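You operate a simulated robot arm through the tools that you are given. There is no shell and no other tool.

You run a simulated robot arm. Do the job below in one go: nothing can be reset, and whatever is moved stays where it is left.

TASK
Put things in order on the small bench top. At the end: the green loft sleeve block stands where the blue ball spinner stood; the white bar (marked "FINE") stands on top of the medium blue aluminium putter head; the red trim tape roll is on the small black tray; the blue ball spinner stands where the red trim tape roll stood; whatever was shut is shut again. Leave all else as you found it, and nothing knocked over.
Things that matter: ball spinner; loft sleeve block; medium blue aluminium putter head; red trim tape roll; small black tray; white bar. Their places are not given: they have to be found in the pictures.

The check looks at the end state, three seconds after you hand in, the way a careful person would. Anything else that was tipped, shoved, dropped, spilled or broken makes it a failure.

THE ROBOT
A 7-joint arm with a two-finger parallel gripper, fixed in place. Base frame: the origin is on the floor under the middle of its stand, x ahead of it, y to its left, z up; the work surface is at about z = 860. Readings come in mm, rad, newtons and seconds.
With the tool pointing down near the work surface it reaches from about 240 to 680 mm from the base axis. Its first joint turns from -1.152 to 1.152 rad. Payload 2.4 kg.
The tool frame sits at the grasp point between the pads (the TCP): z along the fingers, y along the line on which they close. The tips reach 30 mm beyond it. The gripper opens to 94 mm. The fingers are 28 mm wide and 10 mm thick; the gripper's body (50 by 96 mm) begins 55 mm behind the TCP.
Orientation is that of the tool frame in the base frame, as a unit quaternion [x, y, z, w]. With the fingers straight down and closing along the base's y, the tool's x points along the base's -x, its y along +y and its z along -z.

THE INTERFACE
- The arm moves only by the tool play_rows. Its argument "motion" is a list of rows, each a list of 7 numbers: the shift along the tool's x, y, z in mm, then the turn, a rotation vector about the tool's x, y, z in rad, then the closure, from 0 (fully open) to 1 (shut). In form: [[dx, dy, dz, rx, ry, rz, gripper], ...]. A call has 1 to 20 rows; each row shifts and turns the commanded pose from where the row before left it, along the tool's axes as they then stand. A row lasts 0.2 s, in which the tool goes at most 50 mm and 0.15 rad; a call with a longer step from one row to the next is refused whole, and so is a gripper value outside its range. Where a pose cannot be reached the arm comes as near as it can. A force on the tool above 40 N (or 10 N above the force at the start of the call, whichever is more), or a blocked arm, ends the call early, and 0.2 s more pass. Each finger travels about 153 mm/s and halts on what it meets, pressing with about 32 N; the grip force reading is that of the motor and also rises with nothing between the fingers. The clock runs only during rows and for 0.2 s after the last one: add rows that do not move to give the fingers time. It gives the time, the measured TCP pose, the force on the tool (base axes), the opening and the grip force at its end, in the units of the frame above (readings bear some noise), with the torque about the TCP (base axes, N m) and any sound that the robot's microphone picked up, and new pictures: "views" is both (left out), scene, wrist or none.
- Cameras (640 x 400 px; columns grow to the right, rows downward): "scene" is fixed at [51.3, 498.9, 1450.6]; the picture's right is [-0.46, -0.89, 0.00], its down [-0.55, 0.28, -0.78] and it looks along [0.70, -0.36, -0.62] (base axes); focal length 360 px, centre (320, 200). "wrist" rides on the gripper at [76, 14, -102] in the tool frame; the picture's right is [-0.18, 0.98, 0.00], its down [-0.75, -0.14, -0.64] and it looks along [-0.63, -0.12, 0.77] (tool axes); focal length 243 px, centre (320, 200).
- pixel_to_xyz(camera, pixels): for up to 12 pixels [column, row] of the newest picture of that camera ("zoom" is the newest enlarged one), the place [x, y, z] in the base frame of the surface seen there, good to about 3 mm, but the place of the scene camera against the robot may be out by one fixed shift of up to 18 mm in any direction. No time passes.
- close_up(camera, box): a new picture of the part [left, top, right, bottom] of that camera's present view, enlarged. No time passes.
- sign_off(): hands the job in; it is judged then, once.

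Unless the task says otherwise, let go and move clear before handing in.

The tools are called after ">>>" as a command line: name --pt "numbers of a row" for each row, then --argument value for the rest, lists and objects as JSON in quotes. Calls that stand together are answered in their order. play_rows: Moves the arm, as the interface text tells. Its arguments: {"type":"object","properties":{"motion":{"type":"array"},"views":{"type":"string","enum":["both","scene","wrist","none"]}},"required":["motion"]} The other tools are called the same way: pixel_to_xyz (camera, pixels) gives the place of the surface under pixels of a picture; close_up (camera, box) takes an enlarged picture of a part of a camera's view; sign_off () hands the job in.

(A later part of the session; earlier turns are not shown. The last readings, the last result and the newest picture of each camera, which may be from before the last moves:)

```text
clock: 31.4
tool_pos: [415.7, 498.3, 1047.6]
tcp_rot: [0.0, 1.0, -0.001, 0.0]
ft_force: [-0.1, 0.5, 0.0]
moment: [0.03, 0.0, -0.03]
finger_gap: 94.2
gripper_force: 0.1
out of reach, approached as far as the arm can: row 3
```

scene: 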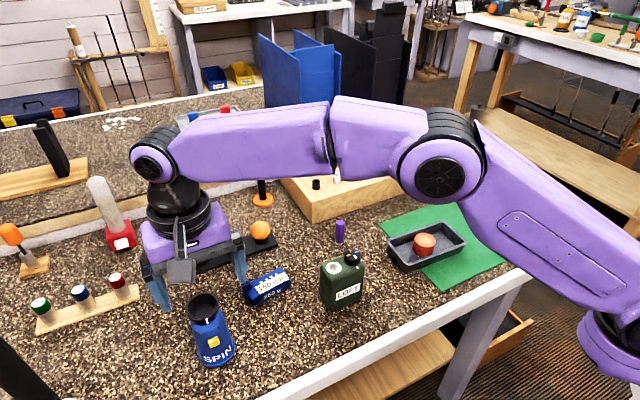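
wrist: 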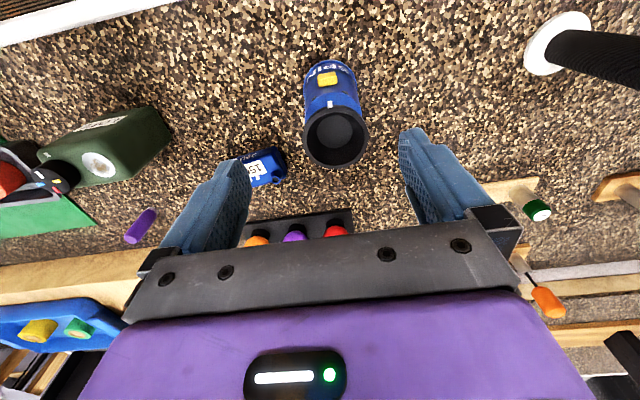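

Row 3 was out of reach at that height, leaving the tool about 11 mm short in y: the rim shows at (336,137) instead of column 320. Lower down the reach grows, so I descend 45 mm (fingers still clear of the rim on both sides) and then shift over.

>>> play_rows --pt "0 0 15 0 0 0 0" --pt "0 0 15 0 0 0 0" --pt "0 0 15 0 0 0 0" --pt "-2 6 0 0 0 0 0" --pt "-1.5 5 0 0 0 0 0" --pt "0 0 0 0 0 0 0" --pt "0 0 0 0 0 0 0"

```text
clock: 33.0
tool_pos: [418.2, 511.5, 1003.0]
tcp_rot: [0.002, 1.0, 0.0, 0.0]
ft_force: [0.0, 0.0, -0.4]
moment: [0.0, 0.01, 0.0]
finger_gap: 93.7
gripper_force: 0.0
```

scene: 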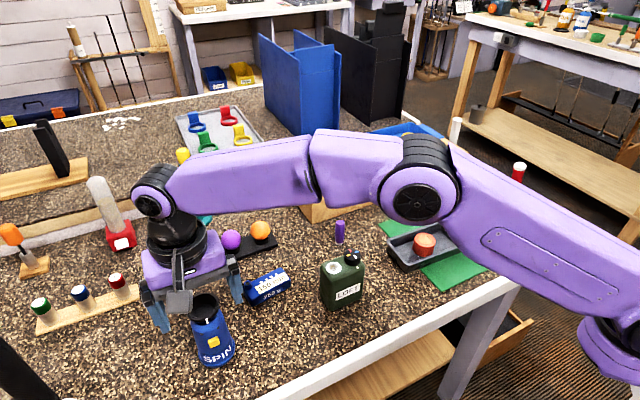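
wrist: 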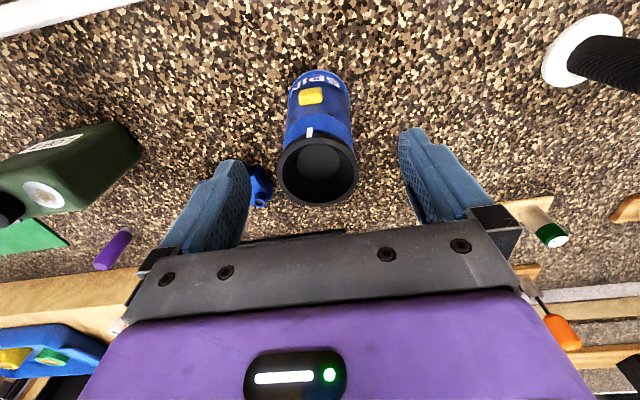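

The rim is now centred at (317,171), as expected for the TCP directly above. I descend about 60 mm, shift 1.5 mm, and close on the body.

>>> play_rows --pt "-0.5 -1.5 10 0 0 0 0" --pt "0 0 15 0 0 0 0" --pt "0 0 15 0 0 0 0" --pt "0 0 12 0 0 0 0" --pt "0 0 8 0 0 0 0" --pt "0 0 0 0 0 0 0" --pt "0 0 0 0 0 0 0.3" --pt "0 0 0 0 0 0 0.4" --pt "0 0 0 0 0 0 0.5" --pt "0 0 0 0 0 0 1" --pt "0 0 0 0 0 0 1" --pt "0 0 0 0 0 0 1"

```text
clock: 35.6
tool_pos: [419.2, 511.2, 941.9]
tcp_rot: [0.0, 1.0, 0.0, 0.001]
ft_force: [0.0, -0.4, 0.8]
moment: [0.02, 0.0, 0.0]
finger_gap: 50.5
gripper_force: 32.0
```

scene: 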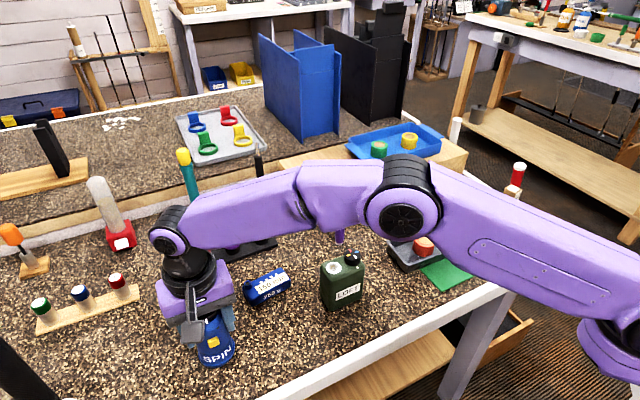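
wrist: 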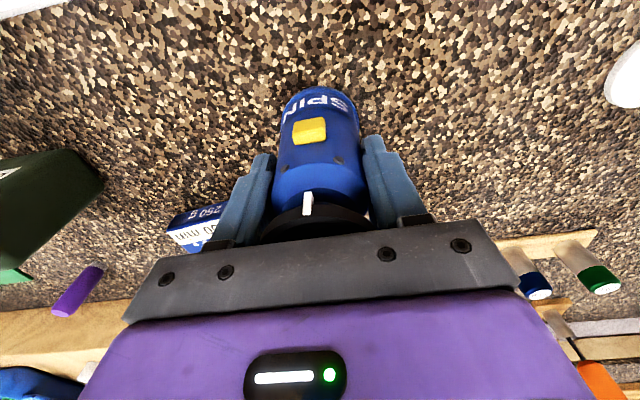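

Gripped at 50.5 mm with 32 N. I lift slowly by 20 mm and check the hold.

>>> play_rows --pt "0 0 -1 0 0 0 1" --pt "0 0 -2 0 0 0 1" --pt "0 0 -4 0 0 0 1" --pt "0 0 -5 0 0 0 1" --pt "0 0 -5 0 0 0 1" --pt "0 0 -3 0 0 0 1" --pt "0 0 0 0 0 0 1"

```text
clock: 37.2
tool_pos: [419.0, 510.3, 962.0]
tcp_rot: [0.001, 1.0, 0.0, 0.0]
ft_force: [-0.2, 0.0, -3.0]
moment: [0.02, 0.02, 0.01]
finger_gap: 50.5
gripper_force: 32.0
```

scene: 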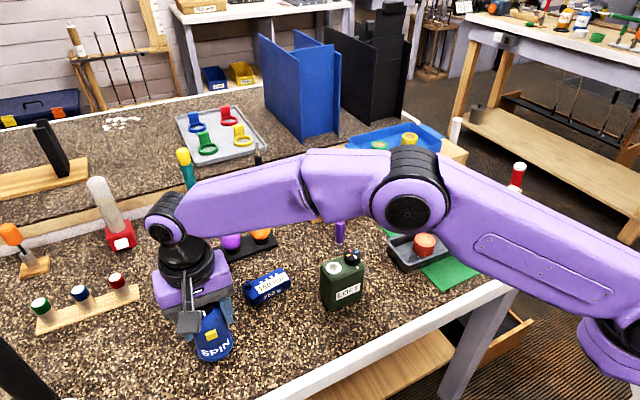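
wrist: 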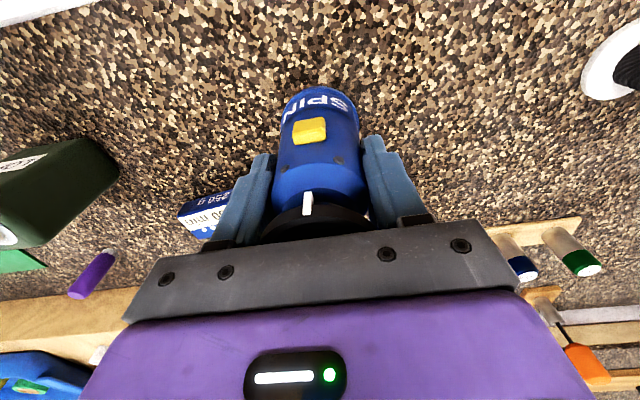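

The spinner is held (about 3 N of weight felt). I now raise it while drawing it in toward the base so I stay within reach, heading clear of the LOFT block.

>>> play_rows --pt "1 -2 -5 0 0 0 1" --pt "2 -4 -8 0 0 0 1" --pt "3 -8 -10 0 0 0 1" --pt "3 -8 -10 0 0 0 1" --pt "3 -8 -10 0 0 0 1" --pt "3 -8 -10 0 0 0 1" --pt "3 -8 -10 0 0 0 1" --pt "3 -8 -10 0 0 0 1" --pt "3 -8 -10 0 0 0 1" --pt "3 -8 -10 0 0 0 1" --pt "3 -8 -10 0 0 0 1" --pt "3 -8 -10 0 0 0 1" --pt "3 -8 -10 0 0 0 1" --pt "2 -5 -8 0 0 0 1" --pt "0 0 0 0 0 0 1"

```text
clock: 40.4
tool_pos: [381.6, 410.3, 1092.0]
tcp_rot: [-0.001, 1.0, 0.0, 0.0]
ft_force: [-0.4, -0.1, -3.1]
moment: [-0.01, -0.03, 0.01]
finger_gap: 50.5
gripper_force: 32.3
```

scene: 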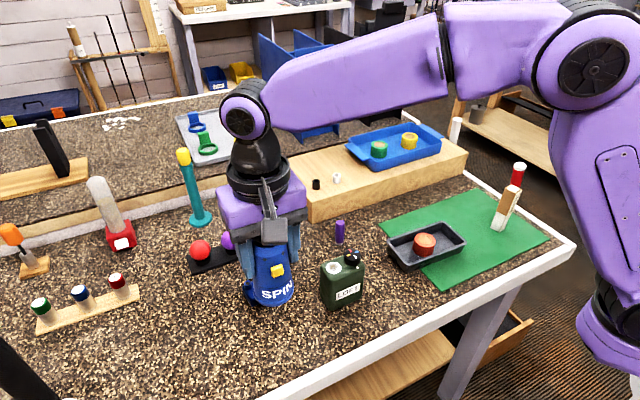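
wrist: 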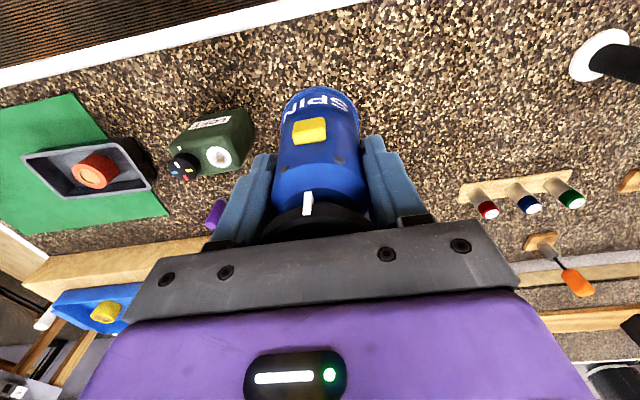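

The spinner is steady in the grip. I carry it across at this height toward the red roll's old spot, in two stages.

>>> play_rows --pt "-2.3 -7.6 0 0 0 0 1" --pt "-4.4 -14.3 0 0 0 0 1" --pt "-6.4 -21 0 0 0 0 1" --pt "-6.4 -21 0 0 0 0 1" --pt "-6.4 -21 0 0 0 0 1" --pt "-6.4 -21 0 0 0 0 1" --pt "-6.4 -21 0 0 0 0 1" --pt "-6.4 -21 0 0 0 0 1" --pt "-6.4 -21 0 0 0 0 1" --pt "-6.4 -21 0 0 0 0 1" --pt "-6.4 -21 0 0 0 0 1" --pt "-6.4 -21 0 0 0 0 1" --pt "-6.4 -21 0 0 0 0 1" --pt "-6.4 -21 0 0 0 0 1" --pt "-6.4 -21 0 0 0 0 1" --pt "-6.4 -21 0 0 0 0 1" --pt "-6.4 -21 0 0 0 0 1" --pt "-4.4 -14.3 0 0 0 0 1" --pt "-2.3 -7.6 0 0 0 0 1" --views "none"

>>> play_rows --pt "-2.3 -7.6 0 0 0 0 1" --pt "-4.4 -14.3 0 0 0 0 1" --pt "-6.4 -21 0 0 0 0 1" --pt "-6.4 -21 0 0 0 0 1" --pt "-6.4 -21 0 0 0 0 1" --pt "-6.4 -21 0 0 0 0 1" --pt "-6.4 -21 0 0 0 0 1" --pt "-6.4 -21 0 0 0 0 1" --pt "-6.4 -21 0 0 0 0 1" --pt "-6.4 -21 0 0 0 0 1" --pt "-4.4 -14.3 0 0 0 0 1" --pt "-2.3 -7.6 0 0 0 0 1" --pt "0 0 0 0 0 0 1" --pt "0 0 0 0 0 0 1"

```text
clock: 44.4
tool_pos: [490.7, 52.0, 1093.7]
tcp_rot: [0.0, 1.0, 0.0, 0.0]
ft_force: [0.1, 0.7, -2.3]
moment: [-0.03, -0.01, 0.0]
finger_gap: 50.6
gripper_force: 31.9
```

```text
clock: 47.4
tool_pos: [553.7, -159.6, 1092.6]
tcp_rot: [0.0, 1.0, 0.0, 0.001]
ft_force: [-0.5, -0.8, -3.1]
moment: [0.01, 0.03, -0.01]
finger_gap: 50.3
gripper_force: 31.8
```

scene: 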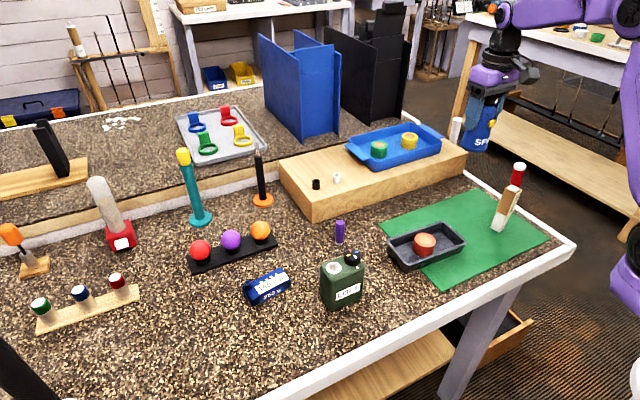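
wrist: 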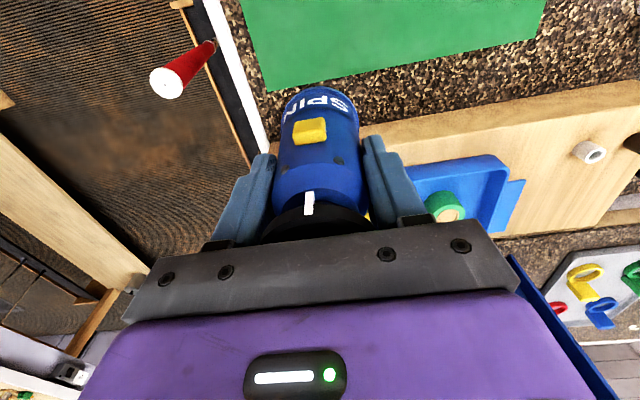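

I shift the last bit to (590,−179) and descend part way, then check clearance to the box.

>>> play_rows --pt "-8 -4 0 0 0 0 1" --pt "-14 -8 0 0 0 0 1" --pt "-14 -7.5 0 0 0 0 1" --pt "0 0 8 0 0 0 1" --pt "0 0 15 0 0 0 1" --pt "0 0 15 0 0 0 1" --pt "0 0 15 0 0 0 1" --pt "0 0 15 0 0 0 1" --pt "0 0 15 0 0 0 1" --pt "0 0 7 0 0 0 1" --pt "0 0 0 0 0 0 1" --pt "0 0 0 0 0 0 1"

```text
clock: 50.0
tool_pos: [590.9, -180.8, 1004.4]
tcp_rot: [0.0, 1.0, 0.0, 0.0]
ft_force: [-0.3, -1.3, -3.0]
moment: [-0.06, 0.01, 0.01]
finger_gap: 50.6
gripper_force: 32.2
```

scene: 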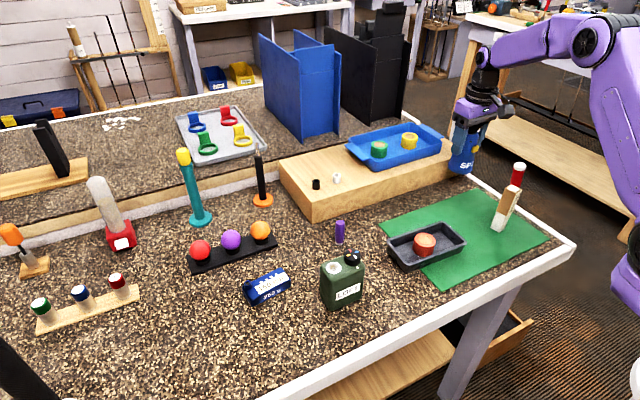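
wrist: 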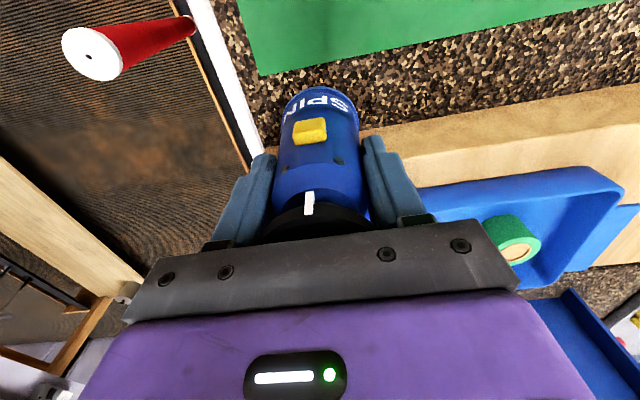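

Placement is aligned with the roll's old spot. I lower slowly until it touches the bench.

>>> play_rows --pt "0 0 8 0 0 0 1" --pt "0 0 12 0 0 0 1" --pt "0 0 12 0 0 0 1" --pt "0 0 12 0 0 0 1" --pt "0 0 7 0 0 0 1" --pt "0 0 4 0 0 0 1" --pt "0 0 2 0 0 0 1" --pt "0 0 1 0 0 0 1" --pt "0 0 0 0 0 0 1"

```text
clock: 52.0
tool_pos: [590.9, -179.0, 944.3]
tcp_rot: [0.0, 1.0, 0.0, 0.0]
ft_force: [-0.6, -1.0, -2.6]
moment: [0.01, -0.01, -0.02]
finger_gap: 50.3
gripper_force: 32.1
```

scene: 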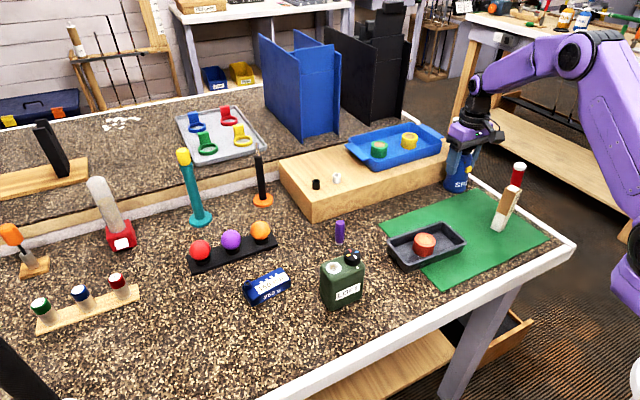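
wrist: 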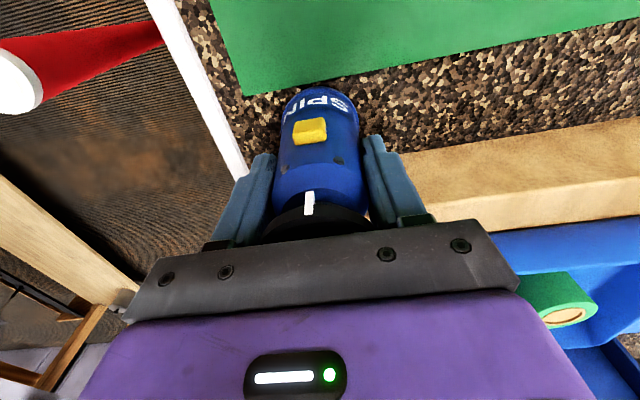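

Not touching yet (force still −2.6 N of carried weight). I go down in 1 mm steps.

>>> play_rows --pt "0 0 1 0 0 0 1" --pt "0 0 1 0 0 0 1" --pt "0 0 0 0 0 0 1" --views "wrist"

```text
clock: 52.8
tool_pos: [591.5, -180.9, 942.0]
tcp_rot: [-0.001, 1.0, 0.0, -0.001]
ft_force: [0.2, -0.4, -3.8]
moment: [0.0, 0.01, 0.0]
finger_gap: 50.5
gripper_force: 32.2
```

wrist: 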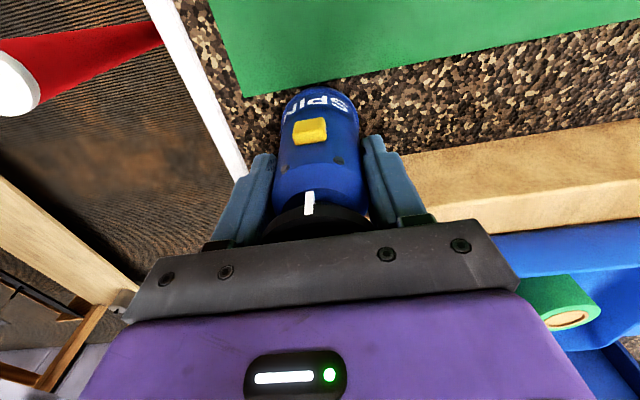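

>>> play_rows --pt "0 0 1 0 0 0 1" --pt "0 0 0 0 0 0 1" --views "none"

```text
clock: 53.4
tool_pos: [590.8, -178.8, 942.7]
tcp_rot: [0.002, 1.0, 0.0, 0.001]
ft_force: [-0.7, 1.2, -0.5]
moment: [0.07, 0.06, -0.02]
finger_gap: 50.2
gripper_force: 31.8
```

The carried weight has vanished (−0.5 N): the spinner is standing on the bench. I open the fingers and rise straight up.

>>> play_rows --pt "0 0 0.5 0 0 0 1" --pt "0 0 0 0 0 0 0.4" --pt "0 0 0 0 0 0 0.2" --pt "0 0 0 0 0 0 0" --pt "0 0 0 0 0 0 0" --pt "0 0 -10 0 0 0 0" --pt "0 0 -25 0 0 0 0" --pt "0 0 -40 0 0 0 0" --pt "0 0 -45 0 0 0 0" --pt "0 0 -45 0 0 0 0" --pt "0 0 0 0 0 0 0"

```text
clock: 55.8
tool_pos: [588.1, -179.9, 1107.0]
tcp_rot: [0.001, 1.0, 0.0, 0.0]
ft_force: [-0.6, 0.0, -1.1]
moment: [0.03, 0.0, 0.02]
finger_gap: 94.0
gripper_force: 0.2
```

scene: 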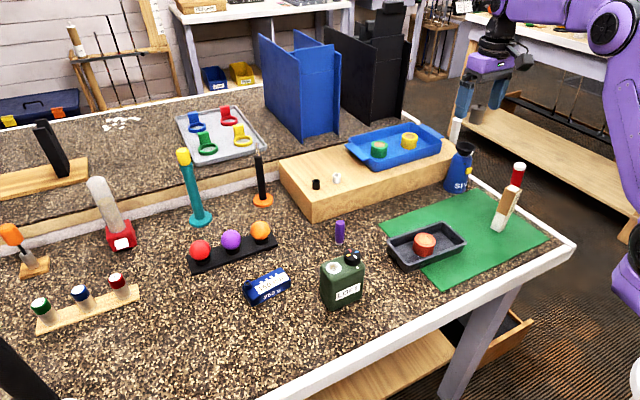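
wrist: 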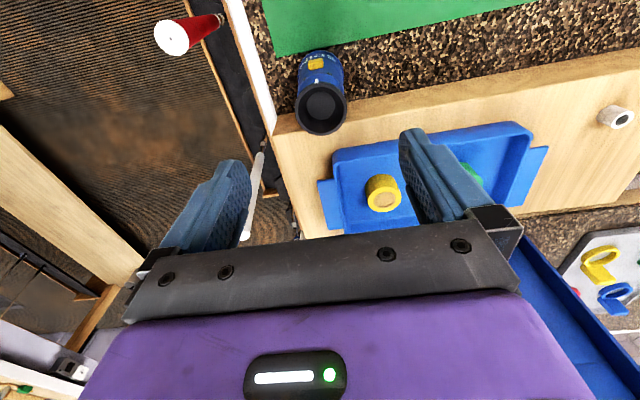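

The spinner stands upright at the roll's old spot. Now I travel to look at the LOFT block from above.

>>> play_rows --pt "21 37.5 -2 0 0 0 0" --pt "21 37.5 -2 0 0 0 0" --pt "21 37.5 -2 0 0 0 0" --pt "21 37.5 -2 0 0 0 0" --pt "21 37.5 -2 0 0 0 0" --pt "21 37.5 -2 0 0 0 0" --pt "21 37.5 -2 0 0 0 0" --pt "21 37.5 -2 0 0 0 0" --pt "21 37.5 -2 0 0 0 0" --pt "21 37.5 -2 0 0 0 0" --pt "21 37.5 -2 0 0 0 0" --pt "21 37.5 -2 0 0 0 0" --pt "0 0 0 0 0 0 0" --pt "0 0 0 0 0 0 0"

```text
clock: 58.8
tool_pos: [339.7, 272.9, 1131.1]
tcp_rot: [0.0, 1.0, 0.001, 0.0]
ft_force: [-0.3, -0.2, -0.4]
moment: [-0.01, -0.02, -0.03]
finger_gap: 94.0
gripper_force: 0.0
```

scene: 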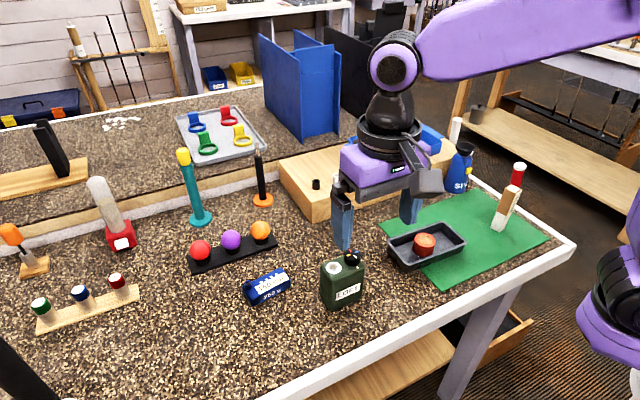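
wrist: 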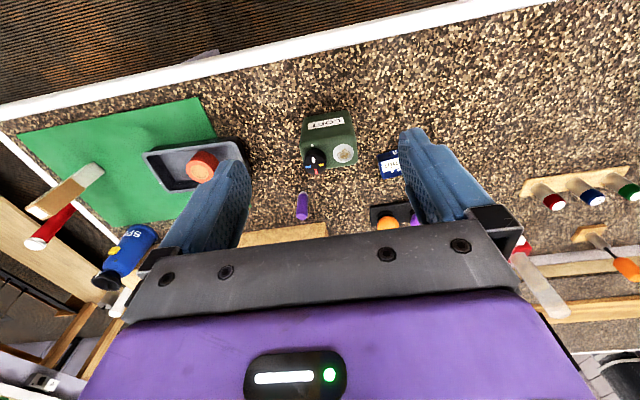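

>>> close_up --camera "wrist" --box '[270, 90, 430, 190]'

>>> close_up --camera "scene" --box '[300, 235, 390, 320]'

```text
4.00 times, centred on (350, 140) of wrist
```

zoom: 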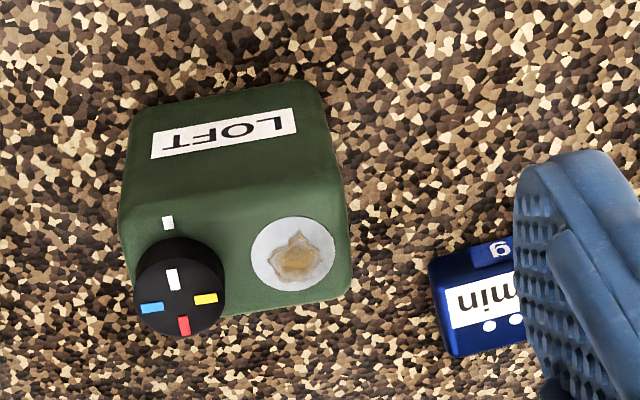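

```text
4.71 times, centred on (345, 278) of scene
```

zoom: 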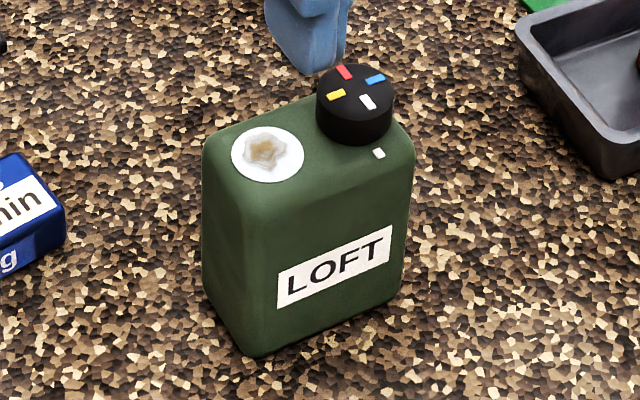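

>>> pixel_to_xyz --camera "wrist" --pixels '[[304, 119], [349, 113], [301, 142], [355, 136], [357, 160], [315, 160], [304, 162], [325, 160], [316, 172], [343, 153], [350, 165], [330, 150]]'

>>> pixel_to_xyz --camera "zoom" --pixels '[[205, 160], [250, 195], [410, 150], [400, 290], [253, 352], [205, 300], [355, 90], [318, 110], [390, 110], [268, 155], [300, 185], [330, 105]]'

```text
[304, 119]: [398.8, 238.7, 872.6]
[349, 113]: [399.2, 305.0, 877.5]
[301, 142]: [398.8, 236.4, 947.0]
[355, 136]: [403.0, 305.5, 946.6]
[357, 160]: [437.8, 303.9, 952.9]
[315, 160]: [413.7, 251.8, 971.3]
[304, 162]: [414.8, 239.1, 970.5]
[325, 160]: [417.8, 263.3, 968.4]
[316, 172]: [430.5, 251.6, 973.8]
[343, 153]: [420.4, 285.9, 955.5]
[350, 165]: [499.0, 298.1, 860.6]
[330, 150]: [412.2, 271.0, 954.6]
```

```text
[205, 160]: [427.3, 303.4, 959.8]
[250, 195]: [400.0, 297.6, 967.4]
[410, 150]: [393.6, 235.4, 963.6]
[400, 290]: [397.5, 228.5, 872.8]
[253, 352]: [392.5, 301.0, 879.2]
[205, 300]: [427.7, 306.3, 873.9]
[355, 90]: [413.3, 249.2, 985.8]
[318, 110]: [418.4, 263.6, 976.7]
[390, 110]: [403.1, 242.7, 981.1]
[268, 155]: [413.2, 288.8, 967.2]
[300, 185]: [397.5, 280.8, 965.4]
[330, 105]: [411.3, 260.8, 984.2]
```

The LOFT block spans x≈398–440, y≈236–306, z 860–955 with the dial up to 972, square to the base axes. I move above its middle (419,271) and descend to just over the dial.

>>> play_rows --pt "-26 0 0 0 0 0 0" --pt "-26 -1 0 0 0 0 0" --pt "-27 -1 0 0 0 0 0" --pt "0 0 35 0 0 0 0" --pt "0 0 35 0 0 0 0" --pt "0 0 30 0 0 0 0" --pt "0 0 18 0 0 0 0" --pt "0 0 0 0 0 0 0" --pt "0 0 0 0 0 0 0"

```text
clock: 60.8
tool_pos: [416.8, 267.7, 1011.9]
tcp_rot: [0.0, 1.0, -0.001, -0.001]
ft_force: [-1.2, -0.5, -0.1]
moment: [0.0, 0.0, 0.03]
finger_gap: 94.0
gripper_force: 0.1
```

scene: 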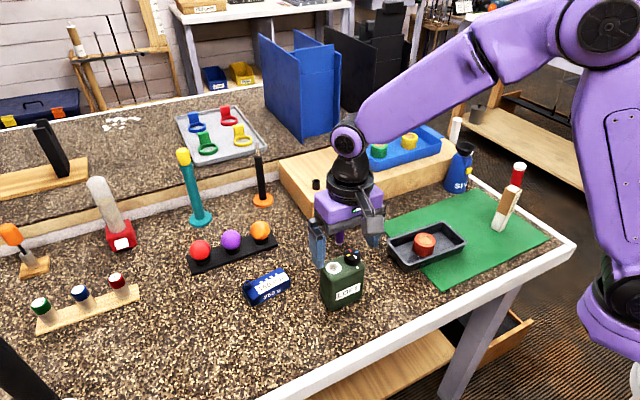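
wrist: 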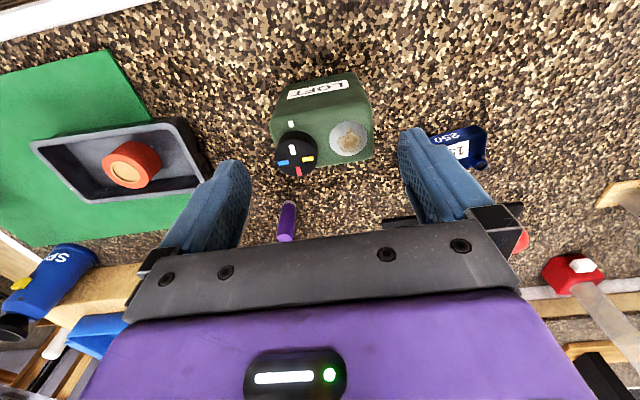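

>>> close_up --camera "wrist" --box '[240, 60, 400, 190]'

>>> pixel_to_xyz --camera "wrist" --pixels '[[272, 130], [371, 120], [373, 155], [275, 145], [320, 135], [345, 160], [320, 120], [325, 166], [278, 100], [365, 90]]'

```text
3.08 times, centred on (320, 125) of wrist
```

zoom: 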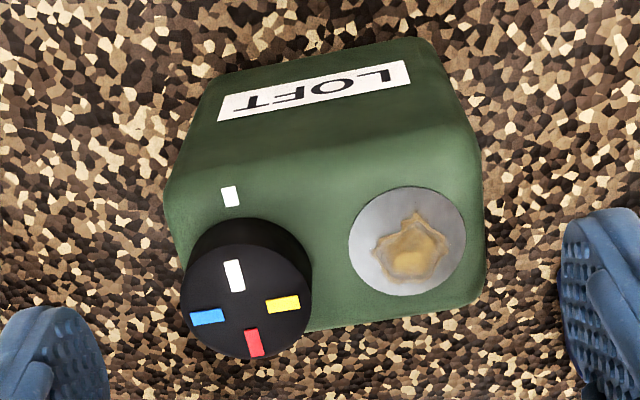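

```text
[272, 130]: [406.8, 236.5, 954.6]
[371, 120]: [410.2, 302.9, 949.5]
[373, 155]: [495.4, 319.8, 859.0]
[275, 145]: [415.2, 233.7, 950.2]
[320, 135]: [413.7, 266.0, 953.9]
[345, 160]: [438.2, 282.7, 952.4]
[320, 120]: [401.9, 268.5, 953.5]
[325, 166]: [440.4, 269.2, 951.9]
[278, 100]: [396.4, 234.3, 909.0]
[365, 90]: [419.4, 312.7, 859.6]
```

The block's top is centred at about column 322, 1.5 mm off in y and 2 mm in x. I correct, descend to grip around the upper body, and close gradually.

>>> play_rows --pt "-2 1.5 10 0 0 0 0" --pt "0 0 20 0 0 0 0" --pt "0 0 20 0 0 0 0" --pt "0 0 20 0 0 0 0" --pt "0 0 13 0 0 0 0" --pt "0 0 0 0 0 0 0" --pt "0 0 0 0 0 0 0.1" --pt "0 0 0 0 0 0 0.2" --pt "0 0 0 0 0 0 0.3" --pt "0 0 0 0 0 0 1" --pt "0 0 0 0 0 0 1" --pt "0 0 0 0 0 0 1"

```text
clock: 63.4
tool_pos: [420.8, 271.8, 929.6]
tcp_rot: [-0.001, 1.0, 0.0, -0.001]
ft_force: [-0.4, -0.2, 0.5]
moment: [0.03, 0.01, -0.01]
finger_gap: 78.0
gripper_force: 32.5
```

scene: 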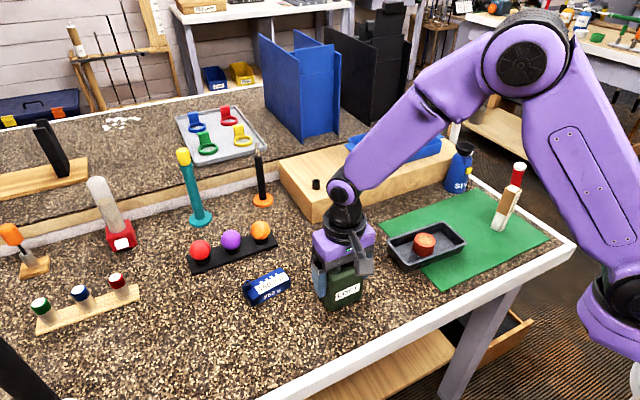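
wrist: 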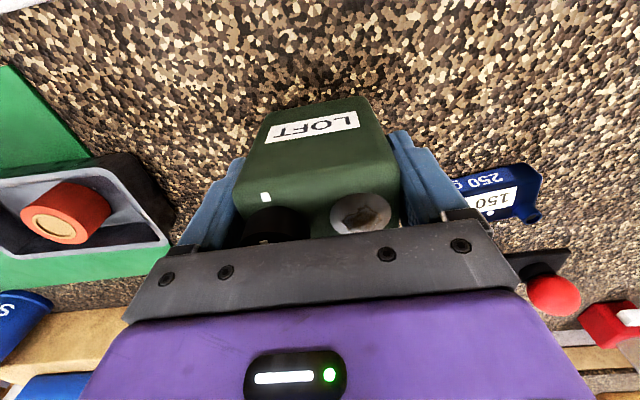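

Gripped at 78 mm with 32 N. I lift slowly by about 20 mm to test the hold.

>>> play_rows --pt "0 0 -1 0 0 0 1" --pt "0 0 -2 0 0 0 1" --pt "0 0 -4 0 0 0 1" --pt "0 0 -5 0 0 0 1" --pt "0 0 -5 0 0 0 1" --pt "0 0 -3 0 0 0 1" --pt "0 0 0 0 0 0 1"

```text
clock: 65.0
tool_pos: [419.0, 270.8, 947.3]
tcp_rot: [0.0, 1.0, 0.0, 0.0]
ft_force: [0.2, 0.1, -1.1]
moment: [0.01, -0.01, 0.0]
finger_gap: 77.8
gripper_force: 31.8
```

scene: 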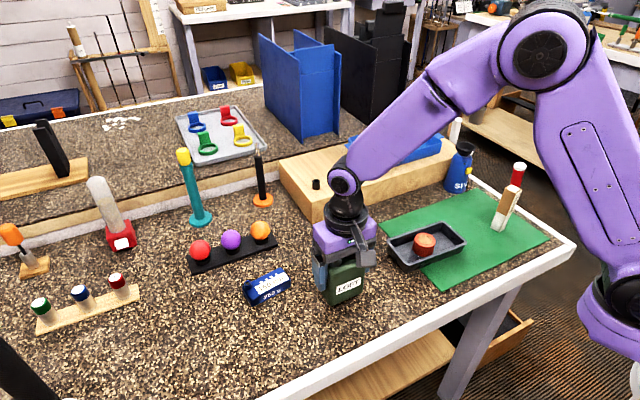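
wrist: 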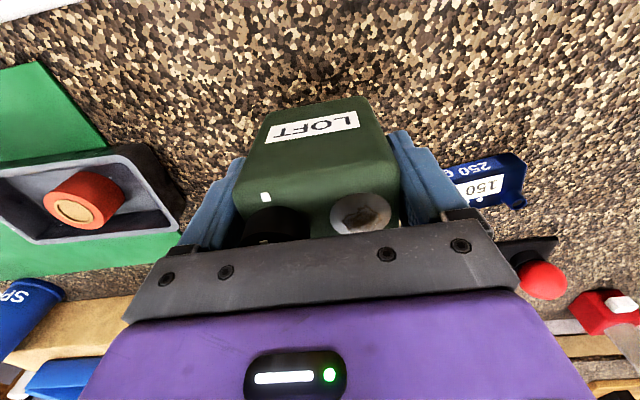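

Held firmly. I lift a bit more and carry it in +y toward the spinner's old spot (420,510).

>>> play_rows --pt "0 0 -5 0 0 0 1" --pt "0 0 -10 0 0 0 1" --pt "0 0 -10 0 0 0 1" --pt "0 0 -7 0 0 0 1" --pt "0 6 0 0 0 0 1" --pt "0 10 0 0 0 0 1" --pt "0 14 0 0 0 0 1" --pt "0 14 0 0 0 0 1" --pt "0 14 0 0 0 0 1" --pt "0 14 0 0 0 0 1" --pt "0 14 0 0 0 0 1" --pt "0 14 0 0 0 0 1" --pt "0 14 0 0 0 0 1" --pt "0 14 0 0 0 0 1" --pt "0 14 0 0 0 0 1" --pt "0 14 0 0 0 0 1" --pt "0 14 0 0 0 0 1" --pt "0 14 0 0 0 0 1" --pt "0 7 0 0 0 0 1" --pt "0 0 0 0 0 0 1"

```text
clock: 69.2
tool_pos: [419.8, 461.4, 982.0]
tcp_rot: [0.0, 1.0, 0.0, 0.001]
ft_force: [0.4, 0.3, -1.6]
moment: [0.01, 0.0, 0.03]
finger_gap: 77.9
gripper_force: 31.4
```

scene: 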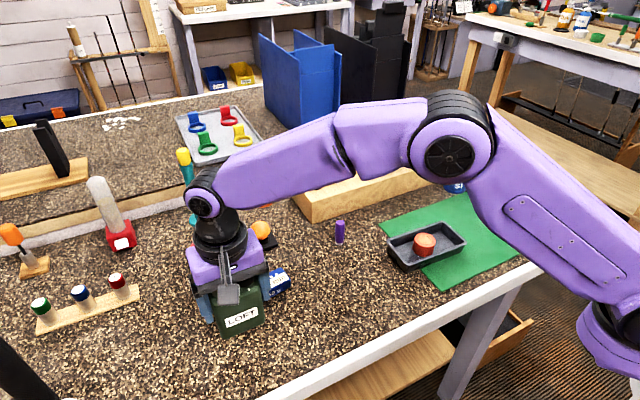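
wrist: 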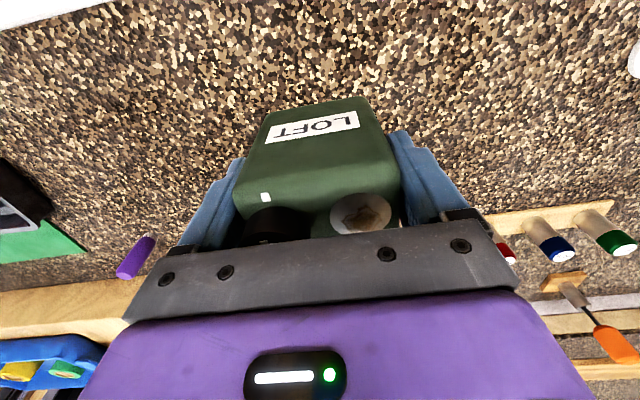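

48 mm remain in y. I finish the travel and lower to about 5 mm above the bench.

>>> play_rows --pt "0 8 0 0 0 0 1" --pt "0 14 0 0 0 0 1" --pt "0 14 0 0 0 0 1" --pt "0 8 0 0 0 0 1" --pt "0 4.5 0 0 0 0 1" --pt "0 0 6 0 0 0 1" --pt "0 0 10 0 0 0 1" --pt "0 0 10 0 0 0 1" --pt "0 0 10 0 0 0 1" --pt "0 0 8 0 0 0 1" --pt "0 0 3 0 0 0 1" --pt "0 0 0 0 0 0 1" --pt "0 0 0 0 0 0 1"

```text
clock: 72.0
tool_pos: [421.0, 509.7, 932.9]
tcp_rot: [0.0, 1.0, 0.0, 0.0]
ft_force: [-0.1, 0.3, -1.9]
moment: [-0.03, 0.01, 0.02]
finger_gap: 78.2
gripper_force: 32.3
```

scene: 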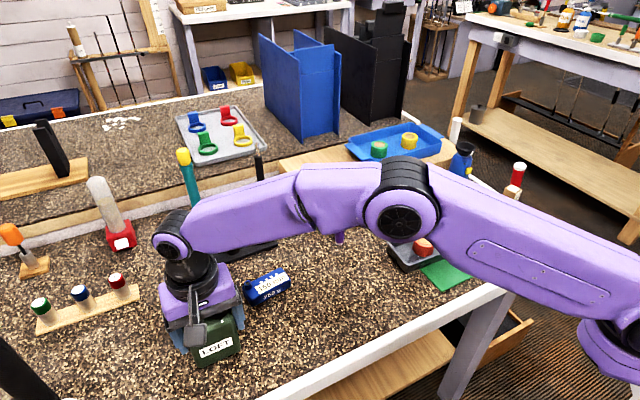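
wrist: 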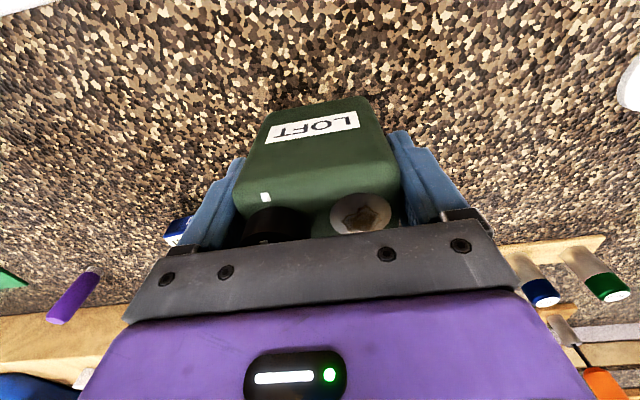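

Not touching yet (−1.9 N carried). I lower in 1 mm steps.

>>> play_rows --pt "0 0 1 0 0 0 1" --pt "0 0 1 0 0 0 1" --pt "0 0 0 0 0 0 1" --views "none"

```text
clock: 72.8
tool_pos: [420.0, 509.5, 931.2]
tcp_rot: [0.0, 1.0, 0.001, 0.0]
ft_force: [0.6, 0.3, -1.0]
moment: [0.02, -0.01, 0.0]
finger_gap: 78.1
gripper_force: 31.6
```

>>> play_rows --pt "0 0 1 0 0 0 1" --pt "0 0 0 0 0 0 1" --views "none"

```text
clock: 73.4
tool_pos: [419.4, 509.2, 930.1]
tcp_rot: [0.001, 1.0, 0.001, 0.0]
ft_force: [0.3, -0.4, -1.8]
moment: [0.02, -0.01, 0.04]
finger_gap: 78.1
gripper_force: 32.2
```

>>> play_rows --pt "0 0 1 0 0 0 1" --pt "0 0 0 0 0 0 1" --views "none"

```text
clock: 74.0
tool_pos: [420.4, 510.6, 928.9]
tcp_rot: [-0.001, 1.0, 0.001, 0.0]
ft_force: [0.0, -0.2, -1.3]
moment: [-0.02, 0.03, 0.03]
finger_gap: 78.1
gripper_force: 32.4
```

>>> play_rows --pt "0 0 1 0 0 0 1" --pt "0 0 0 0 0 0 1" --views "wrist"

```text
clock: 74.6
tool_pos: [419.9, 509.5, 929.4]
tcp_rot: [0.001, 1.0, 0.0, 0.0]
ft_force: [-3.1, -7.0, 14.0]
moment: [-0.36, 0.26, 0.06]
finger_gap: 78.0
gripper_force: 32.0
```

wrist: 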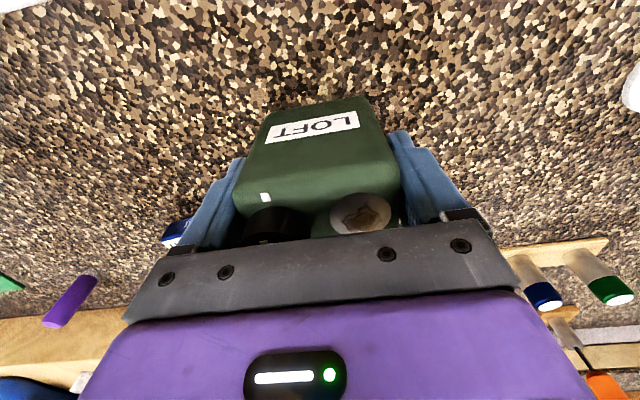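

The block is down (14 N). I ease off, open the fingers and rise, then draw back toward the base.

>>> play_rows --pt "0 0 -0.7 0 0 0 1" --pt "0 0 0 0 0 0 0.1" --pt "0 0 0 0 0 0 0" --pt "0 0 0 0 0 0 0" --pt "0 0 -5 0 0 0 0" --pt "0 0 -15 0 0 0 0" --pt "0 0 -25 0 0 0 0" --pt "0 0 -25 0 0 0 0" --pt "0 0 -20 0 0 0 0" --pt "10 -15 -20 0 0 0 0" --pt "15 -20 -25 0 0 0 0" --pt "15 -20 -25 0 0 0 0" --pt "15 -10 -25 0 0 0 0" --pt "0 0 0 0 0 0 0" --pt "0 0 0 0 0 0 0"

```text
clock: 77.8
tool_pos: [365.7, 441.3, 1112.5]
tcp_rot: [0.0, 1.0, 0.001, 0.0]
ft_force: [0.1, -0.5, 0.2]
moment: [0.01, 0.03, 0.0]
finger_gap: 93.7
gripper_force: 0.1
```

scene: 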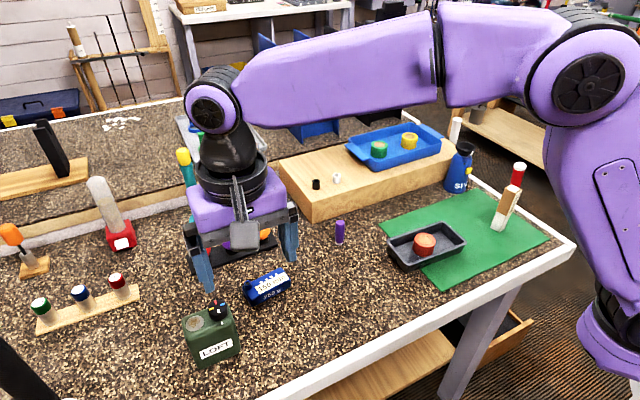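
wrist: 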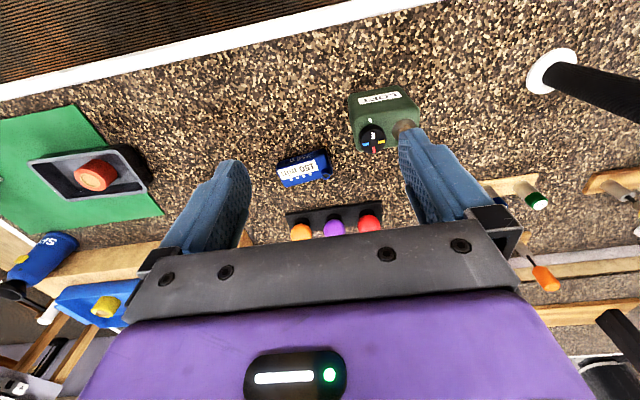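

The LOFT block stands upright at the spinner's old spot. Now I move to view the blue putter head closely.

>>> play_rows --pt "-20 -20 0 0 0 0 0" --pt "-20 -20 5 0 0 0 0" --pt "-20 -25 20 0 0 0 0" --pt "-10 0 20 0 0 0 0" --pt "0 0 0 0 0 0 0" --pt "0 0 0 0 0 0 0"

```text
clock: 79.2
tool_pos: [435.2, 377.3, 1068.1]
tcp_rot: [0.0, 1.0, 0.0, 0.001]
ft_force: [0.3, -0.4, -0.3]
moment: [0.02, 0.0, 0.02]
finger_gap: 94.0
gripper_force: 0.1
```

scene: 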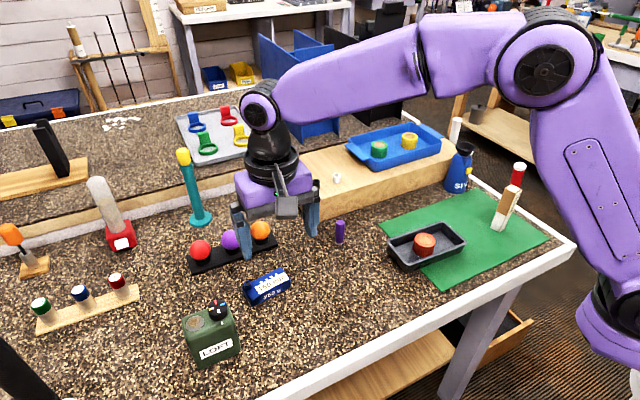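
wrist: 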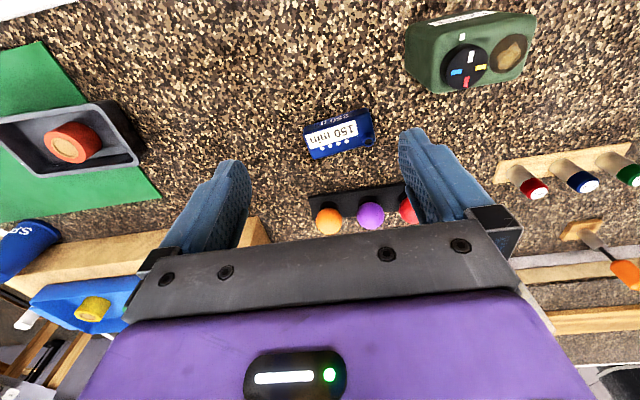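

>>> close_up --camera "wrist" --box '[290, 90, 390, 170]'

>>> close_up --camera "wrist" --box '[300, 100, 380, 165]'

```text
5.00 times, centred on (340, 130) of wrist
```

zoom: 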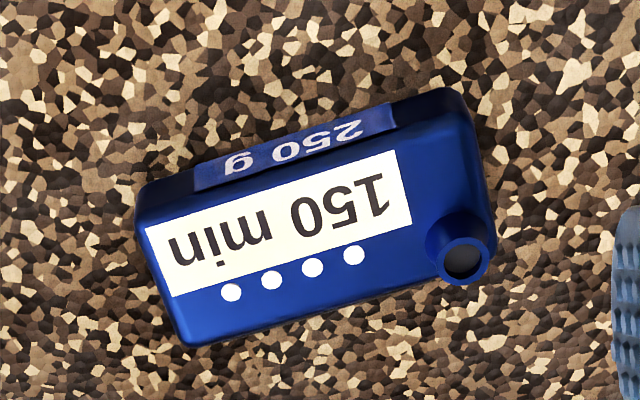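

```text
6.15 times, centred on (340, 132) of wrist
```

zoom: 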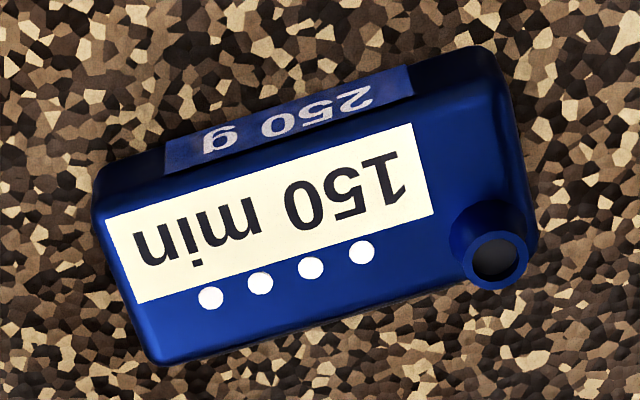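

>>> pixel_to_xyz --camera "zoom" --pixels '[[105, 215], [150, 355], [500, 95], [525, 225], [495, 258], [270, 210], [320, 180], [300, 270], [420, 200], [300, 320], [400, 150], [130, 290]]'

>>> pixel_to_xyz --camera "zoom" --pixels '[[98, 180], [300, 100], [480, 50], [460, 240], [525, 260], [495, 215], [470, 270], [170, 330], [450, 130], [250, 240], [370, 250], [200, 180]]'

```text
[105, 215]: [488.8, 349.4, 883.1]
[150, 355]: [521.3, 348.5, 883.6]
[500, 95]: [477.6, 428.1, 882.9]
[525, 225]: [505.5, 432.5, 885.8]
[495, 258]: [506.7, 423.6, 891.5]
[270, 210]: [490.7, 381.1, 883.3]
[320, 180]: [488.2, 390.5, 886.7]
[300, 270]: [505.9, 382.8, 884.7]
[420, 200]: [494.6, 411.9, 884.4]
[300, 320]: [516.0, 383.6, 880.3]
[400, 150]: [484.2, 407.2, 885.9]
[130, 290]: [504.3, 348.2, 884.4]
```

```text
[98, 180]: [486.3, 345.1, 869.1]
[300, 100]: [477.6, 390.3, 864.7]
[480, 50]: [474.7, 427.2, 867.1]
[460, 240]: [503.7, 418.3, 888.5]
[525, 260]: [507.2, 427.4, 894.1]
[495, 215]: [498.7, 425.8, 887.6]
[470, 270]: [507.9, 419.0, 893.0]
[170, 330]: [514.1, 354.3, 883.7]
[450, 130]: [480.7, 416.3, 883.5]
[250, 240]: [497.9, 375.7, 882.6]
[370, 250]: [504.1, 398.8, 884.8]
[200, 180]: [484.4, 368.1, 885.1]
```

The putter head's flat top is at z≈884, corners about (488,348), (521,349), (477,429), (508,434), with the little neck at (506,424). Now I go look at the white bar from above.

>>> play_rows --pt "8 -43.5 -6 0 0 0 0" --pt "8 -43.5 -6 0 0 0 0" --pt "8 -43.5 -6 0 0 0 0" --pt "8 -43.5 -6 0 0 0 0" --pt "8 -43.5 -6 0 0 0 0" --pt "8 -43.5 -6 0 0 0 0" --pt "8 -43.5 -6 0 0 0 0" --pt "8 -43.5 -6 0 0 0 0" --pt "8 -43.5 -6 0 0 0 0" --pt "8 -43.5 -6 0 0 0 0" --pt "8 -43.5 -6 0 0 0 0" --pt "8 -43.5 -6 0 0 0 0" --pt "0 0 0 0 0 0 0" --pt "0 0 0 0 0 0 0"

```text
clock: 82.2
tool_pos: [336.5, -143.8, 1142.0]
tcp_rot: [0.0, 1.0, 0.001, 0.001]
ft_force: [0.1, -0.2, 0.2]
moment: [-0.03, -0.01, -0.01]
finger_gap: 94.0
gripper_force: 0.0
```

scene: 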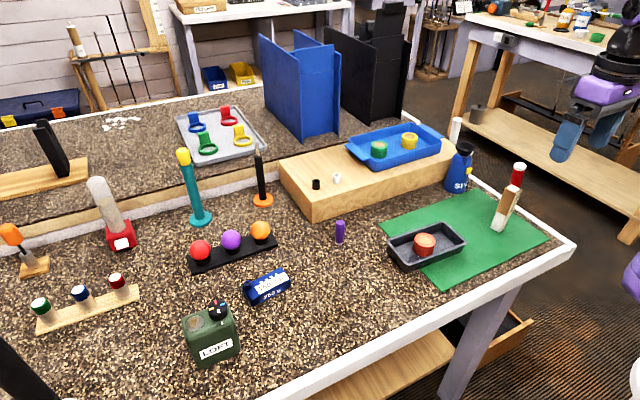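
wrist: 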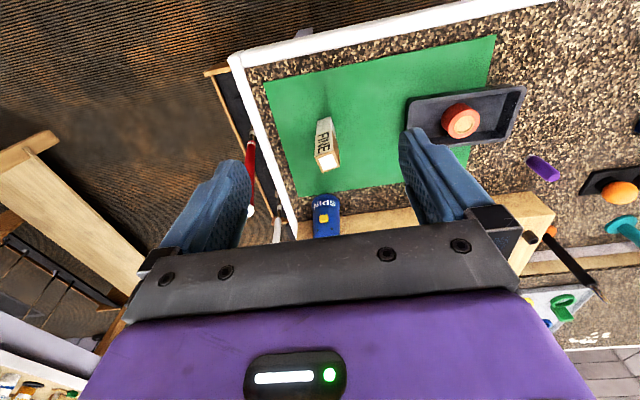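

>>> close_up --camera "wrist" --box '[285, 105, 365, 180]'

```text
5.33 times, centred on (325, 142) of wrist
```

zoom: 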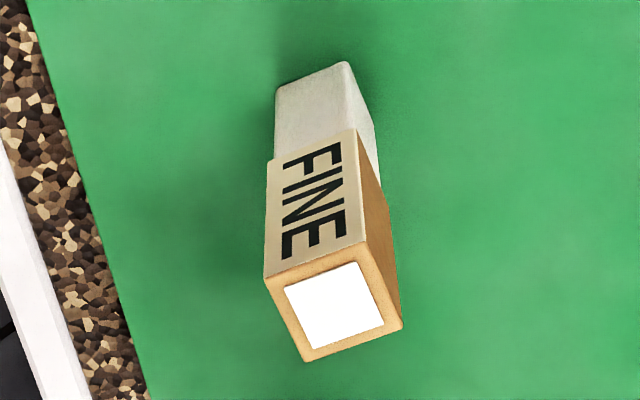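

>>> pixel_to_xyz --camera "zoom" --pixels '[[270, 282], [360, 250], [395, 322], [308, 355], [333, 305], [280, 150], [350, 75], [300, 90], [378, 150], [310, 200], [385, 240], [340, 62]]'

>>> pixel_to_xyz --camera "zoom" --pixels '[[276, 95], [276, 90], [290, 280], [350, 262], [378, 320], [310, 345], [265, 270], [267, 165], [355, 132], [345, 66], [380, 185], [275, 160]]'

```text
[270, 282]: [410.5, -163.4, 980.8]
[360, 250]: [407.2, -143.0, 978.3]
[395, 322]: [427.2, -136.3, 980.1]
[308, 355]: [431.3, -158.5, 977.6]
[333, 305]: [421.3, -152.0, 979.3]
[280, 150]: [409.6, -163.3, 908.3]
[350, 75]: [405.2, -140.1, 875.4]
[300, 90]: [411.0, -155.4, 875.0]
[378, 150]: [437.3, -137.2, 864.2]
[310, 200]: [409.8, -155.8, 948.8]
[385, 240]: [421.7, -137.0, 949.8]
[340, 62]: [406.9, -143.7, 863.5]
```

```text
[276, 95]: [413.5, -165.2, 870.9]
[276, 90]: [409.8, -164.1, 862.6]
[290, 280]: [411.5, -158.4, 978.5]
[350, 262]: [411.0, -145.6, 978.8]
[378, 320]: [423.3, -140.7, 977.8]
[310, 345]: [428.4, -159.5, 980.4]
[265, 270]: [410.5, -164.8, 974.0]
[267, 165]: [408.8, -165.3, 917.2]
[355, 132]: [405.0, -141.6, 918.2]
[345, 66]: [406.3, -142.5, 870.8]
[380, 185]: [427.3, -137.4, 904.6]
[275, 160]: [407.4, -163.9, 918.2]
```

The bar is about 22.5 mm square, top at z 980, centred at (419,−150.5), turned about 0.21 rad counter-clockwise. I move above it, turn the gripper to match its faces, and descend to just above its top.

>>> play_rows --pt "-27 -2 0 0 0 0 0" --pt "-27 -2 0 0 0 0 0" --pt "-27 -2 0 0 0 0 0" --pt "0 0 20 0 0 -0.105 0" --pt "0 0 30 0 0 -0.105 0" --pt "0 0 30 0 0 0 0" --pt "0 0 30 0 0 0 0" --pt "0 0 0 0 0 0 0" --pt "0 0 0 0 0 0 0"

```text
clock: 84.2
tool_pos: [418.2, -149.0, 1032.6]
tcp_rot: [-0.105, 0.994, 0.0, 0.0]
ft_force: [-1.1, 1.0, -0.7]
moment: [-0.01, 0.0, 0.0]
finger_gap: 94.0
gripper_force: 0.0
```

scene: 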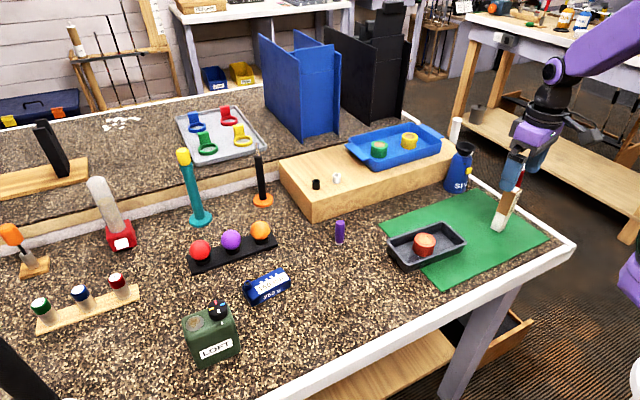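
wrist: 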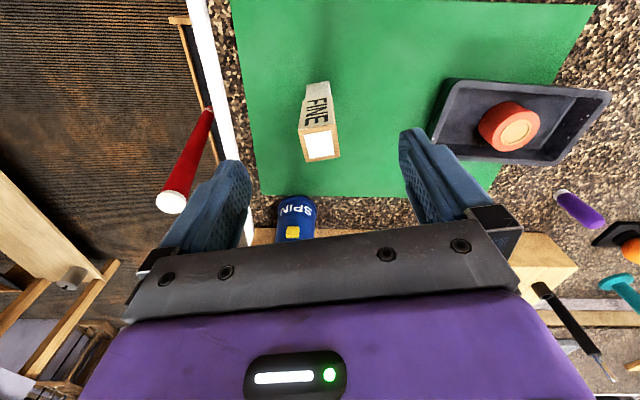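

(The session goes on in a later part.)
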